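You operate a simulated robot arm through the tools that you are given. There is no shell and no other tool. Be economical: measure what you need, move in short steps, check, and stop when the job is done.

Carry out the task below with a simulated robot arm. There is one attempt and no reset: what you move stays moved.

TASK
Stand the paste pad beside the short bracket. It goes on the side that lies toward x +0.7, y +0.7 (a direction in the base frame), with about 3 cm between them.

It is judged by the outcome, as a careful person would: the job done as asked, and still so three seconds after it is handed in. It fails if anything else is knocked over, pushed out of place, dropped, spilled or broken.

THE ROBOT
A 7-joint arm with a two-finger parallel gripper, fixed in place. Base frame: the origin is at the foot of the arm, x ahead of it, y to its left, z up; the work surface is at about z = 0. Lengths are in m, angles in degrees, forces in N, time in s.
With the tool pointing down near the work surface it reaches from about 0.22 to 0.58 m from the base axis. Its first joint turns from -66.0 to 66.0 degrees. Payload 2.5 kg.
Tool frame: the origin (TCP) lies between the finger pads and is the grasp point; the fingertips stand 0.023 m ahead of it; z points along the fingers, y is the line along which they close. The gripper opens to 0.094 m. The fingers are 0.038 m wide and 0.01 m thick; the gripper's body (0.054 by 0.096 m) begins 0.039 m behind the TCP.
Orientation is told as [roll, pitch, yaw] about the base's x, y, z axes, in that order, counted from this pose: with the fingers straight down and closing along the base's y, the tool's x points along the base's -x, its y along +y and its z along -z.

THE INTERFACE
- The arm moves only by the tool jog_arm. Its argument "plan" is one flat list of numbers, 7 for each row, row after row: the shift along the base's x, y, z in units of 100 mm (1.0 is 100 mm), then the turn, a rotation vector about the base's x, y, z in units of 60 degrees (1.0 is 60 degrees), then the gripper command, from -1 (fully open) to 1 (shut), values between in proportion. In form: [x, y, z, wx, wy, wz, gripper, x, y, z, wx, wy, wz, gripper, ...]. A call has 1 to 8 rows; each row is the pose to reach, as a shift and turn from the pose commanded when the call began. A call with a number of a shift or a turn outside -1 to 1 is refused whole. A row lasts 0.2 s, in which the tool goes at most 0.05 m and 8.6 degrees; a call with a longer step from one row to the next is refused whole, and so is a gripper value outside its range. A pose out of reach is approached as far as the arm can. The call stops where the force on the tool passes 40 N (or 10 N more than at its start, if that is more) or the arm is blocked; 0.2 s more then pass. The fingers move at their own pace (about 0.108 m/s each) and stop on an object; they squeeze with about 36 N. The grip force told is the motor's: it shows also when the fingers shut on nothing. Time passes only in rows, and 0.2 s behind the last, so rows that repeat a pose let the fingers close. It gives the time, the measured TCP pose, the force on the tool (base axes), the opening and the grip force at its end, in the units of the frame above (readings bear some noise), and new pictures: "views" is both (left out), scene, wrist or none.
- Cameras (640 x 400 px; columns grow to the right, rows downward): "scene" is fixed at [0.1136, -0.4018, 0.5416]; the picture's right is [0.88, -0.47, 0.00], its down [-0.28, -0.51, -0.81] and it looks along [0.38, 0.71, -0.58] (base axes); focal length 349 px, centre (320, 200). "wrist" rides on the gripper at [-0.039, 0, -0.044] in the tool frame; the picture's right is [0.00, -1.00, 0.00], its down [0.97, 0.00, -0.24] and it looks along [0.24, 0.00, 0.97] (tool axes); focal length 218 px, centre (320, 200).
- point_at(camera, pixels): for up to 12 pixels [column, row] of the newest picture of that camera ("zoom" is the newest enlarged one), the place [x, y, z] in the base frame of the surface seen there, good to about 0.003 m. No time passes.
- enlarge(camera, box): a new picture of the part [left, top, right, bottom] of that camera's present view, enlarged. No time passes.
- sign_off(): hands the job in; it is judged then, once.

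Work in short steps. Measure before you move; look again where a grasp or a placing could have gone wrong, and mend it. You have 60 turns and 120 pictures in all, the two below and enlarged ones among them. Open the gripper and draw the arm clear of the work before you hand the job in, unless the task says otherwise; then end with one line.

The tools are called after ">>>" by a JSON object that holds its "op" and its "data". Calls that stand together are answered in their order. jog_arm: Moves the arm, as the interface text tells. Its arguments: {"type":"object","properties":{"plan":{"type":"array","items":{"type":"number"}},"views":{"type":"string","enum":["both","scene","wrist","none"]}},"required":["plan"]} The other tools are called the same way: point_at (camera, pixels) gives the place of the surface under pixels of a picture; enlarge (camera, box) takes an enlarged picture of a part of a camera's view; sign_off () hands the job in.

At the start:

```text
time_s: 0.0
eef_pos: [0.3616, 0.1057, 0.2469]
orientation: [0.0, -0.1, 0.0]
force: [-0.3, 0.6, 0.7]
width: 0.0943
gripper_force: 0.1
```

scene: 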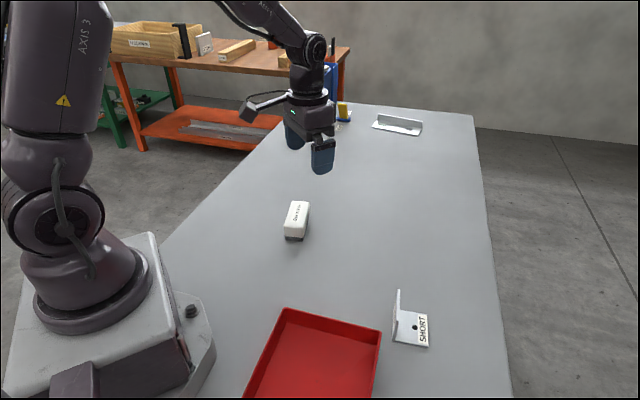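
wrist: 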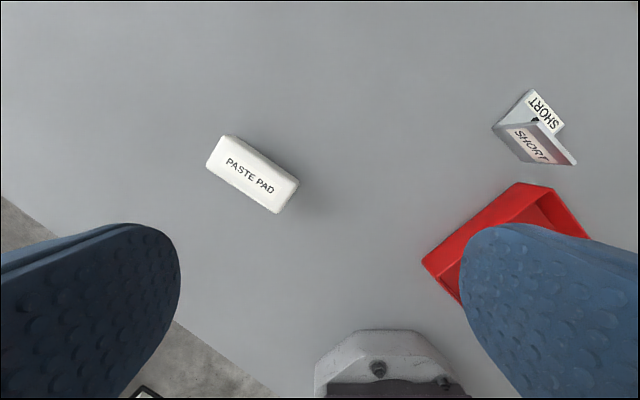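

The paste pad is at about scene (297,220) and the short bracket at (410,325). I'll enlarge both and measure them.

>>> {"op": "enlarge", "data": {"camera": "scene", "box": [260, 180, 450, 360]}}

>>> {"op": "point_at", "data": {"camera": "wrist", "pixels": [[232, 138], [209, 165], [296, 182], [275, 212], [252, 174], [497, 127], [530, 92], [572, 163], [528, 160], [562, 128], [535, 121], [320, 150]]}}

>>> {"op": "point_at", "data": {"camera": "scene", "pixels": [[290, 203], [308, 203], [303, 237], [285, 236], [294, 241], [394, 340], [428, 346], [428, 314], [400, 292], [396, 300], [401, 310], [404, 325]]}}

>>> {"op": "enlarge", "data": {"camera": "wrist", "box": [480, 80, 600, 180]}}

```text
2.22 times, centred on (355, 270) of scene
```

zoom: 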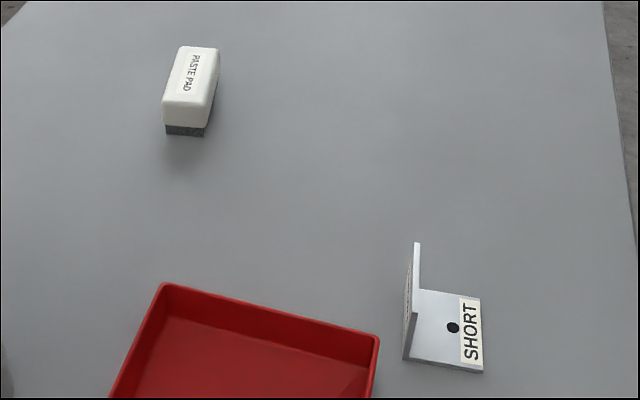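

```text
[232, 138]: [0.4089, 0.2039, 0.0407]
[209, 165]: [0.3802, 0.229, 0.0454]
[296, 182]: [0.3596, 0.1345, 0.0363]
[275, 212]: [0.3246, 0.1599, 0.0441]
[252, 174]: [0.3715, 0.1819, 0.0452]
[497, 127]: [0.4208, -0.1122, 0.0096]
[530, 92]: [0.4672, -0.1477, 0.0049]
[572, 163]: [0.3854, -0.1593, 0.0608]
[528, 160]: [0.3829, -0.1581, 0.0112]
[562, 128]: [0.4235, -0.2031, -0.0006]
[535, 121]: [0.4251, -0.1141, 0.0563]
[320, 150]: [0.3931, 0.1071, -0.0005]
```

```text
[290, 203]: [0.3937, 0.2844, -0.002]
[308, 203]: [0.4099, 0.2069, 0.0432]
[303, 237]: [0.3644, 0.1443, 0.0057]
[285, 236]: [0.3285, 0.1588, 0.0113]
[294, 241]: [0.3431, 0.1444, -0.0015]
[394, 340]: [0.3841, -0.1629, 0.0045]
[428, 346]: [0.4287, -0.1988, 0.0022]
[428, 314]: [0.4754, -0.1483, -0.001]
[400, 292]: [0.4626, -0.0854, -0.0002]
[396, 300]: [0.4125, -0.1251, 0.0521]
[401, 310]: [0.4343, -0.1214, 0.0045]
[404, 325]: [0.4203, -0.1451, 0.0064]
```

```text
4.00 times, centred on (540, 130) of wrist
```

zoom: 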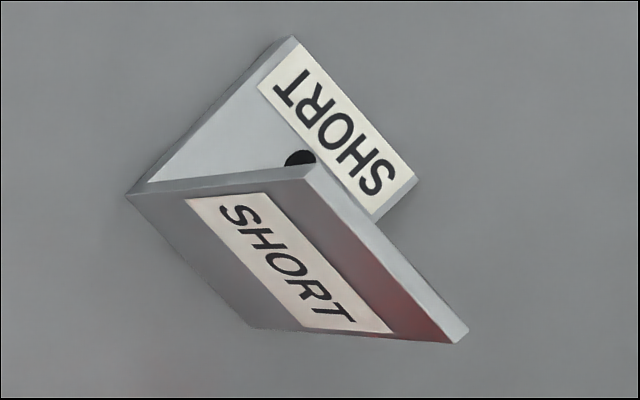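

The pad's centre is near (0.368, 0.182), its top is at z≈0.045, and its long axis sits at about 53°. The bracket's base plate is centred near (0.426, -0.155) and aligned at about 52°. I'll move above the pad with the fingers turned 53° so they close across its short side.

>>> {"op": "jog_arm", "data": {"plan": [0.01, 0.11, -0.11, 0, 0, 0.126, -1, 0.02, 0.22, -0.22, 0, 0, 0.252, -1, 0.03, 0.33, -0.33, 0, 0, 0.378, -1, 0.04, 0.44, -0.44, 0, 0, 0.504, -1, 0.05, 0.55, -0.55, 0, 0, 0.63, -1, 0.06, 0.66, -0.66, 0, 0, 0.756, -1, 0.067, 0.761, -0.8, 0, 0, 0.883, -1, 0.067, 0.761, -0.8, 0, 0, 0.883, -1]}}

```text
time_s: 1.8
eef_pos: [0.369, 0.1807, 0.168]
orientation: [0.0, 0.1, 53.2]
force: [0.0, 1.0, 1.0]
width: 0.0939
gripper_force: 0.0
```

scene: 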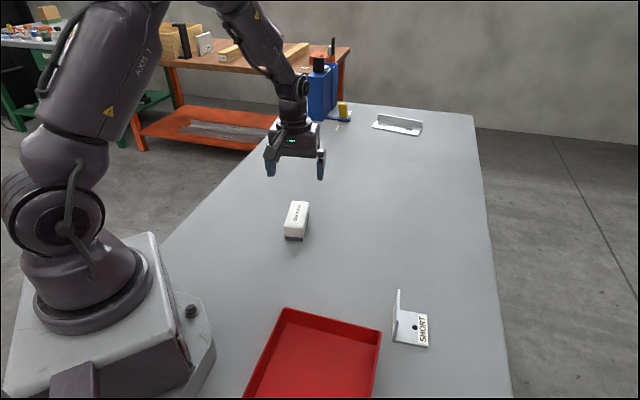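
wrist: 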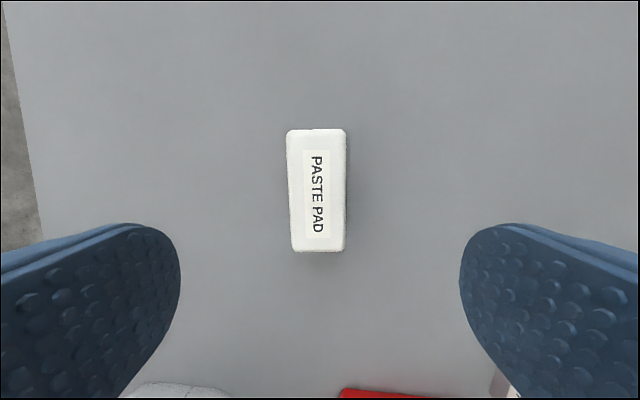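

The pad is aligned with the fingers, its edges running from (286,130) to (291,251) and (346,130) to (344,250). I'll measure its ends now.

>>> {"op": "point_at", "data": {"camera": "wrist", "pixels": [[316, 132], [317, 247], [292, 190], [342, 190], [317, 190]]}}

>>> {"op": "enlarge", "data": {"camera": "scene", "box": [260, 190, 335, 250]}}

```text
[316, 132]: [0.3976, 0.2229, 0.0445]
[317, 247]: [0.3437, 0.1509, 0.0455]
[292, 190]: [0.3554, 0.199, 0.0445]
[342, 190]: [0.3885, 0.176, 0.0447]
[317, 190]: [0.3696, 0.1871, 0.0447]
```

```text
6.67 times, centred on (298, 220) of scene
```

zoom: 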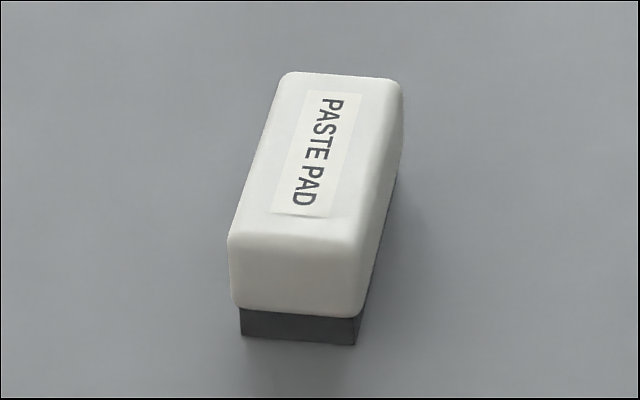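

The pad's centre is (0.371, 0.187), and it measures about 92×42×45 mm with a dark layer up to about z=0.013. I'll descend in two calls and grip the white body only, with the TCP at z≈0.039.

>>> {"op": "jog_arm", "data": {"plan": [0.02, 0.055, -0.2, 0, 0, 0, -1, 0.02, 0.055, -0.4, 0, 0, 0, -1, 0.02, 0.055, -0.6, 0, 0, 0, -1, 0.02, 0.055, -0.8, 0, 0, 0, -1, 0.02, 0.055, -0.8, 0, 0, 0, -1], "views": "wrist"}}

```text
time_s: 3.0
eef_pos: [0.3723, 0.1885, 0.0873]
orientation: [0.1, 0.0, 53.0]
force: [0.3, -0.4, 0.8]
width: 0.0939
gripper_force: 0.0
```

wrist: 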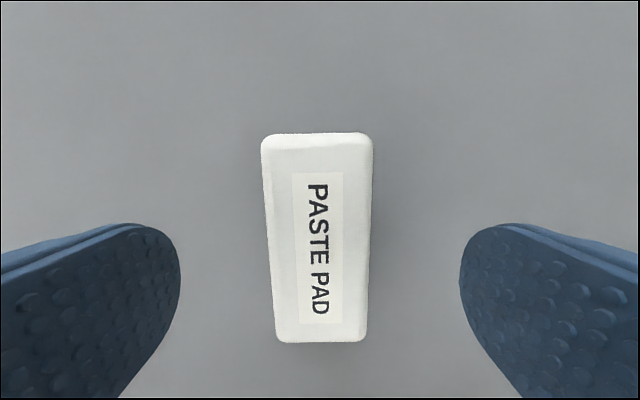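

The pad is centred between the fingers (about column 318). I'll descend to z≈0.039, close and hold.

>>> {"op": "jog_arm", "data": {"plan": [0, 0, -0.16, 0, 0, 0, -1, 0, 0, -0.32, 0, 0, 0, -1, 0, 0, -0.48, 0, 0, 0, -1, 0, 0, -0.48, 0, 0, 0, -0.3, 0, 0, -0.48, 0, 0, 0, 0.3, 0, 0, -0.48, 0, 0, 0, 1, 0, 0, -0.48, 0, 0, 0, 1]}}

```text
time_s: 4.6
eef_pos: [0.3708, 0.1877, 0.0415]
orientation: [0.0, -0.1, 52.9]
force: [0.6, 1.2, -0.5]
width: 0.0457
gripper_force: 35.9
```

scene: 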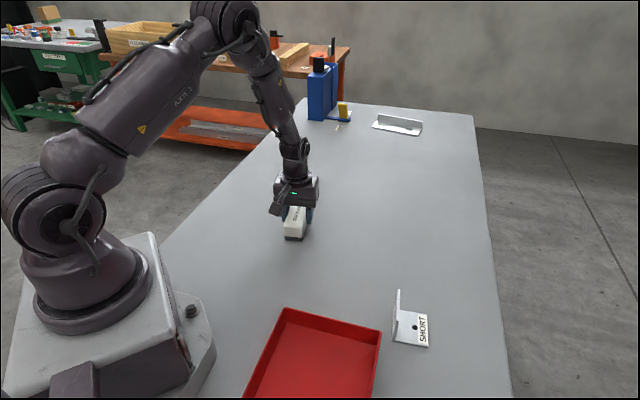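
wrist: 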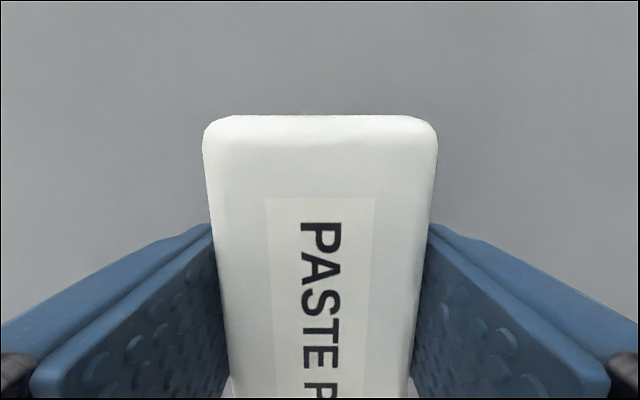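

The pad is gripped (opening 46 mm, 36 N). I'll lift it 8 cm and start moving toward the target centre at about (0.499, -0.075), and get a closer look at the bracket in the scene camera.

>>> {"op": "jog_arm", "data": {"plan": [0, 0, 0.2, 0, 0, 0, 1, 0, 0, 0.45, 0, 0, 0, 1, 0, 0, 0.8, 0, 0, 0, 1, 0.1, -0.2, 0.8, 0, 0, 0, 1, 0.2, -0.45, 0.8, 0, 0, 0, 1, 0.33, -0.7, 0.8, 0, 0, 0, 1, 0.45, -0.95, 0.8, 0, 0, 0, 1], "views": "scene"}}

>>> {"op": "enlarge", "data": {"camera": "scene", "box": [370, 275, 450, 355]}}

```text
time_s: 6.2
eef_pos: [0.4159, 0.091, 0.1194]
orientation: [-0.1, 0.0, 53.0]
force: [0.3, 0.3, -1.1]
width: 0.0452
gripper_force: 36.2
```

scene: 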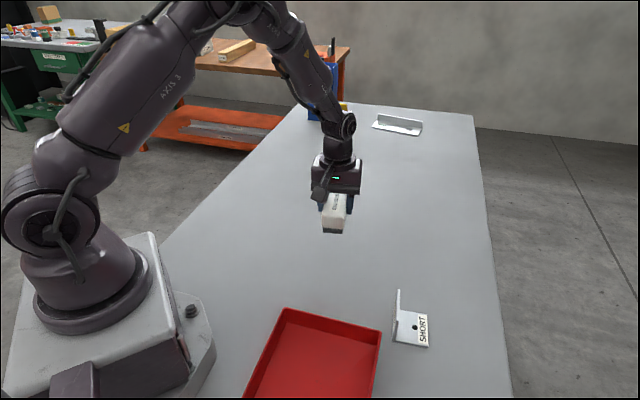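

```text
5.00 times, centred on (410, 315) of scene
```

zoom: 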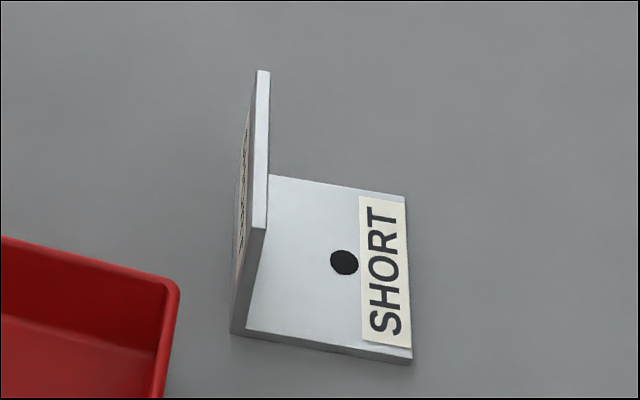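

Still holding the pad level. Measuring the bracket corners in the zoom.

>>> {"op": "point_at", "data": {"camera": "zoom", "pixels": [[402, 197], [408, 355], [236, 330], [275, 181], [263, 75], [258, 222], [340, 190], [320, 335]]}}

```text
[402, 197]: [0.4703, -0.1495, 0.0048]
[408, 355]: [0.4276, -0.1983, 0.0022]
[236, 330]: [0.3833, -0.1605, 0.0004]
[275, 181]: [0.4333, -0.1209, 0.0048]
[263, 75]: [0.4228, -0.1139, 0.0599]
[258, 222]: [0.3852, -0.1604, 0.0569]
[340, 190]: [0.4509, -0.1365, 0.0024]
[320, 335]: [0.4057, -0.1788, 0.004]
```

The corners agree with the earlier measurement, so the target stays at (0.499, -0.075). I'll continue toward it at the same height.

>>> {"op": "jog_arm", "data": {"plan": [0.14, -0.24, 0, 0, 0, 0, 1, 0.26, -0.48, 0, 0, 0, 0, 1, 0.38, -0.72, 0, 0, 0, 0, 1, 0.5, -0.95, 0, 0, 0, 0, 1], "views": "none"}}

>>> {"op": "jog_arm", "data": {"plan": [0.11, -0.24, 0, 0, 0, 0, 1, 0.22, -0.48, 0, 0, 0, 0, 1, 0.34, -0.72, 0, 0, 0, 0, 1, 0.34, -0.72, 0, 0, 0, 0, 1]}}

```text
time_s: 7.2
eef_pos: [0.4647, -0.0017, 0.1204]
orientation: [0.0, 0.0, 53.1]
force: [-0.1, -0.4, -0.6]
width: 0.0453
gripper_force: 36.2
```

```text
time_s: 8.2
eef_pos: [0.4996, -0.0766, 0.1222]
orientation: [0.1, -0.1, 53.0]
force: [0.1, -0.4, -0.4]
width: 0.0454
gripper_force: 36.3
```

scene: 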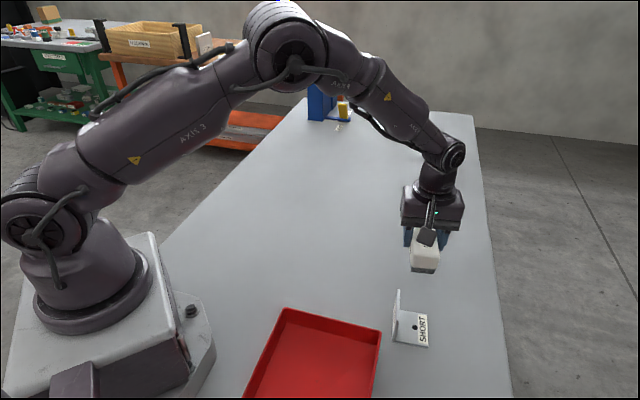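
wrist: 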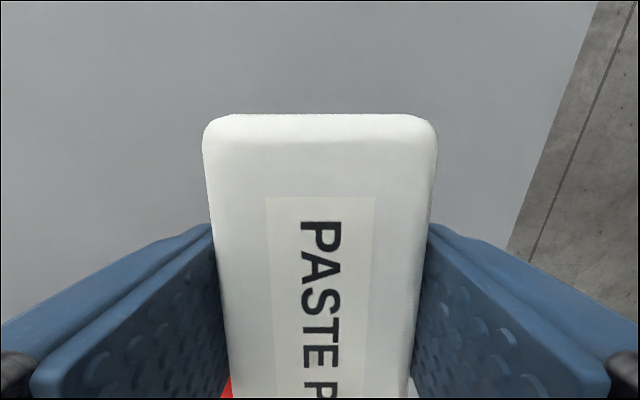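

Above the target. I'll lower most of the way and check the gap before setting down.

>>> {"op": "jog_arm", "data": {"plan": [0, 0, -0.2, 0, 0, 0, 1, 0, 0, -0.4, 0, 0, 0, 1, 0, 0, -0.6, 0, 0, 0, 1, 0, 0, -0.74, 0, 0, 0, 1, 0, 0, -0.74, 0, 0, 0, 1], "views": "scene"}}

>>> {"op": "enlarge", "data": {"camera": "scene", "box": [370, 235, 480, 355]}}

```text
time_s: 9.4
eef_pos: [0.5006, -0.0745, 0.0464]
orientation: [-0.2, 0.0, 53.0]
force: [-0.2, 0.1, -0.1]
width: 0.0454
gripper_force: 36.2
```

scene: 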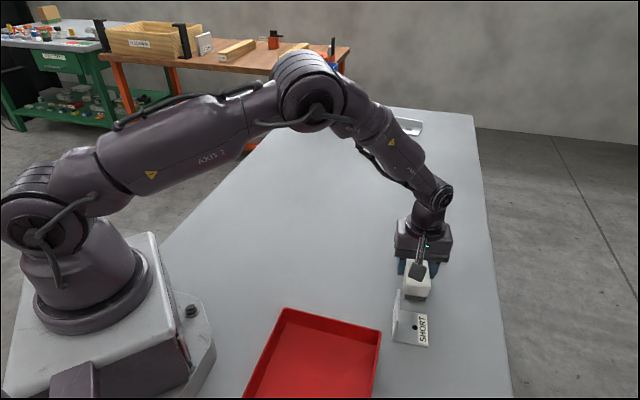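

```text
3.33 times, centred on (425, 295) of scene
```

zoom: 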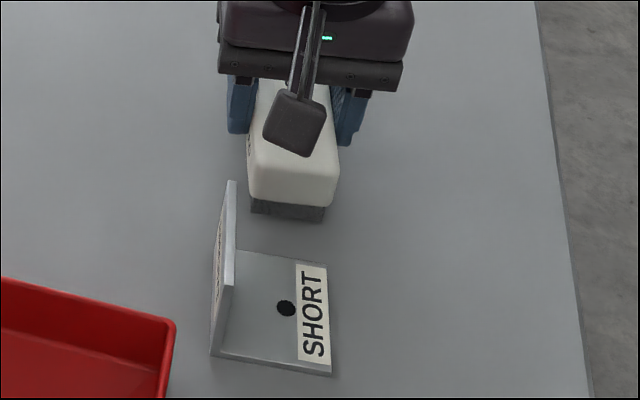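

The pad sits just above the table beyond the bracket. I'll measure its near end and the bracket edge.

>>> {"op": "point_at", "data": {"camera": "zoom", "pixels": [[254, 185], [290, 190], [332, 190], [254, 208], [318, 216], [245, 252], [285, 255], [323, 266], [292, 200]]}}

```text
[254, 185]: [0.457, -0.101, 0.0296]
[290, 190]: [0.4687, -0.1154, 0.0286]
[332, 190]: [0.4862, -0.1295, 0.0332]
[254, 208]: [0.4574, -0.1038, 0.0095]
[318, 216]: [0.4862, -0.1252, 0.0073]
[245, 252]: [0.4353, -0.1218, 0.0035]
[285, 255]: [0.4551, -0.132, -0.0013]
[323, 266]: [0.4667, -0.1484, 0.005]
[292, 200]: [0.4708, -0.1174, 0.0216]
```

The gap is about 27 mm, so I'll shift 3 mm outward, lower to contact and read the force.

>>> {"op": "jog_arm", "data": {"plan": [0.018, 0.024, 0, 0, 0, 0, 1, 0.018, 0.024, -0.03, 0, 0, 0, 1, 0.018, 0.024, -0.06, 0, 0, 0, 1, 0.018, 0.024, -0.06, 0, 0, 0, 1], "views": "none"}}

>>> {"op": "enlarge", "data": {"camera": "scene", "box": [370, 235, 480, 355]}}

```text
time_s: 10.4
eef_pos: [0.503, -0.0723, 0.041]
orientation: [-0.2, -0.1, 53.0]
force: [-2.6, 0.9, 11.0]
width: 0.0454
gripper_force: 35.7
```

```text
3.33 times, centred on (425, 295) of scene
```

zoom: 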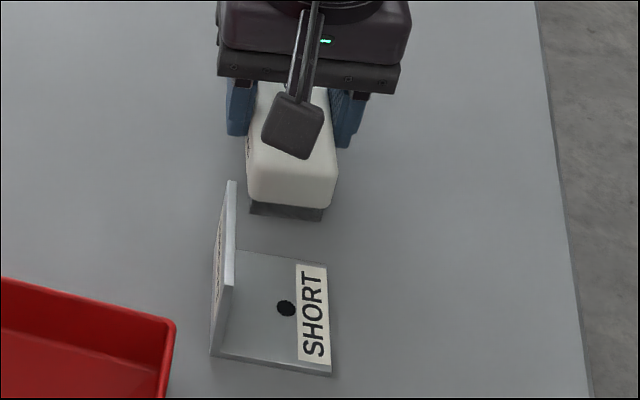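

The pad is on the table (11 N upward force). I'll open the fingers while holding position, then rise straight up.

>>> {"op": "jog_arm", "data": {"plan": [0, 0, 0.01, 0, 0, 0, 0, 0, 0, 0.01, 0, 0, 0, -0.5, 0, 0, 0.01, 0, 0, 0, -1, 0, 0, 0.01, 0, 0, 0, -1, 0, 0, 0.2, 0, 0, 0, -1, 0, 0, 0.5, 0, 0, 0, -1, 0, 0, 0.95, 0, 0, 0, -1]}}

```text
time_s: 12.0
eef_pos: [0.5029, -0.0734, 0.1366]
orientation: [0.1, -0.1, 53.0]
force: [0.2, -0.1, 0.4]
width: 0.0939
gripper_force: 0.1
```

scene: 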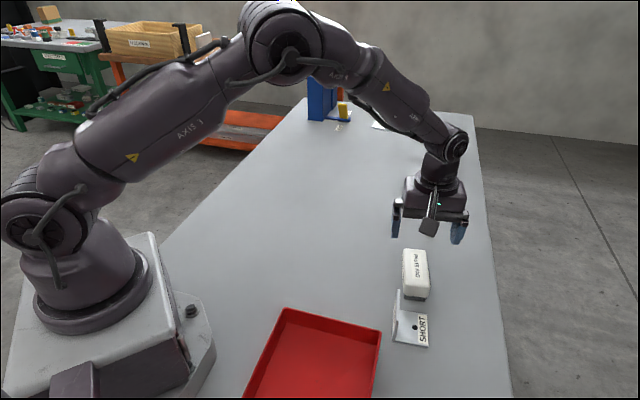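
wrist: 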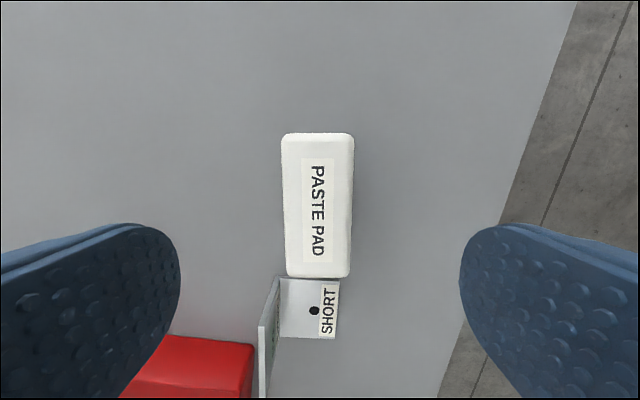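

The pad stands free and upright. I'll draw the arm back and up, then verify the gap.

>>> {"op": "jog_arm", "data": {"plan": [-0.1, 0.25, 0.2, 0, 0, 0, -1, -0.2, 0.5, 0.4, 0, 0, 0, -1, -0.35, 0.75, 0.6, 0, 0, 0, -1, -0.5, 0.98, 0.8, 0, 0, 0, -1, -0.5, 0.98, 0.8, 0, 0, 0, -1], "views": "scene"}}

>>> {"op": "enlarge", "data": {"camera": "scene", "box": [370, 235, 480, 355]}}

>>> {"op": "point_at", "data": {"camera": "zoom", "pixels": [[254, 185], [290, 190], [325, 194], [254, 208], [318, 216], [245, 252], [285, 257], [323, 266]]}}

```text
time_s: 13.2
eef_pos: [0.4522, 0.0246, 0.2165]
orientation: [0.1, 0.0, 52.9]
force: [1.0, 0.1, 0.1]
width: 0.0943
gripper_force: 0.0
```

scene: 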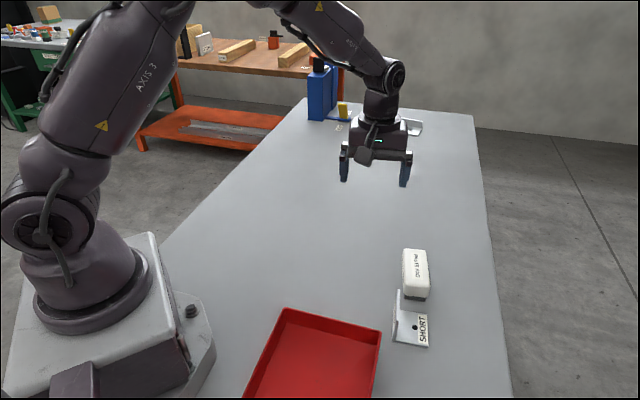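

```text
3.33 times, centred on (425, 295) of scene
```

zoom: 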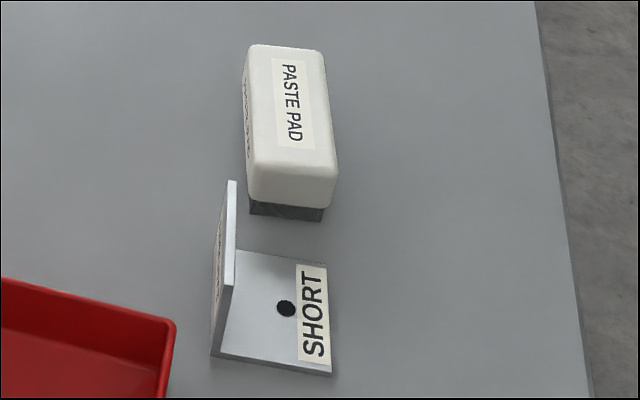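

```text
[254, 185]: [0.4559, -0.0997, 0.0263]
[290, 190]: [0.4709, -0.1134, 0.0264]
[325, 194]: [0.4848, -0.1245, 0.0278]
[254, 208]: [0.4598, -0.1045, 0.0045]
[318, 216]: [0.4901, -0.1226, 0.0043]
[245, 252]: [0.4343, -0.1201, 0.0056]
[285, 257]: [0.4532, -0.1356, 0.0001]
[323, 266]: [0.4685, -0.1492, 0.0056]
```

The measured gap is about 29 mm on the correct side. The bracket hasn't moved and the arm is clear.

>>> {"op": "sign_off", "data": {}}

```text
The job is handed in.
```

The paste pad now stands beside the short bracket on its (+0.7, +0.7) side with a gap of about 3 cm (29 mm measured), and nothing else was disturbed.
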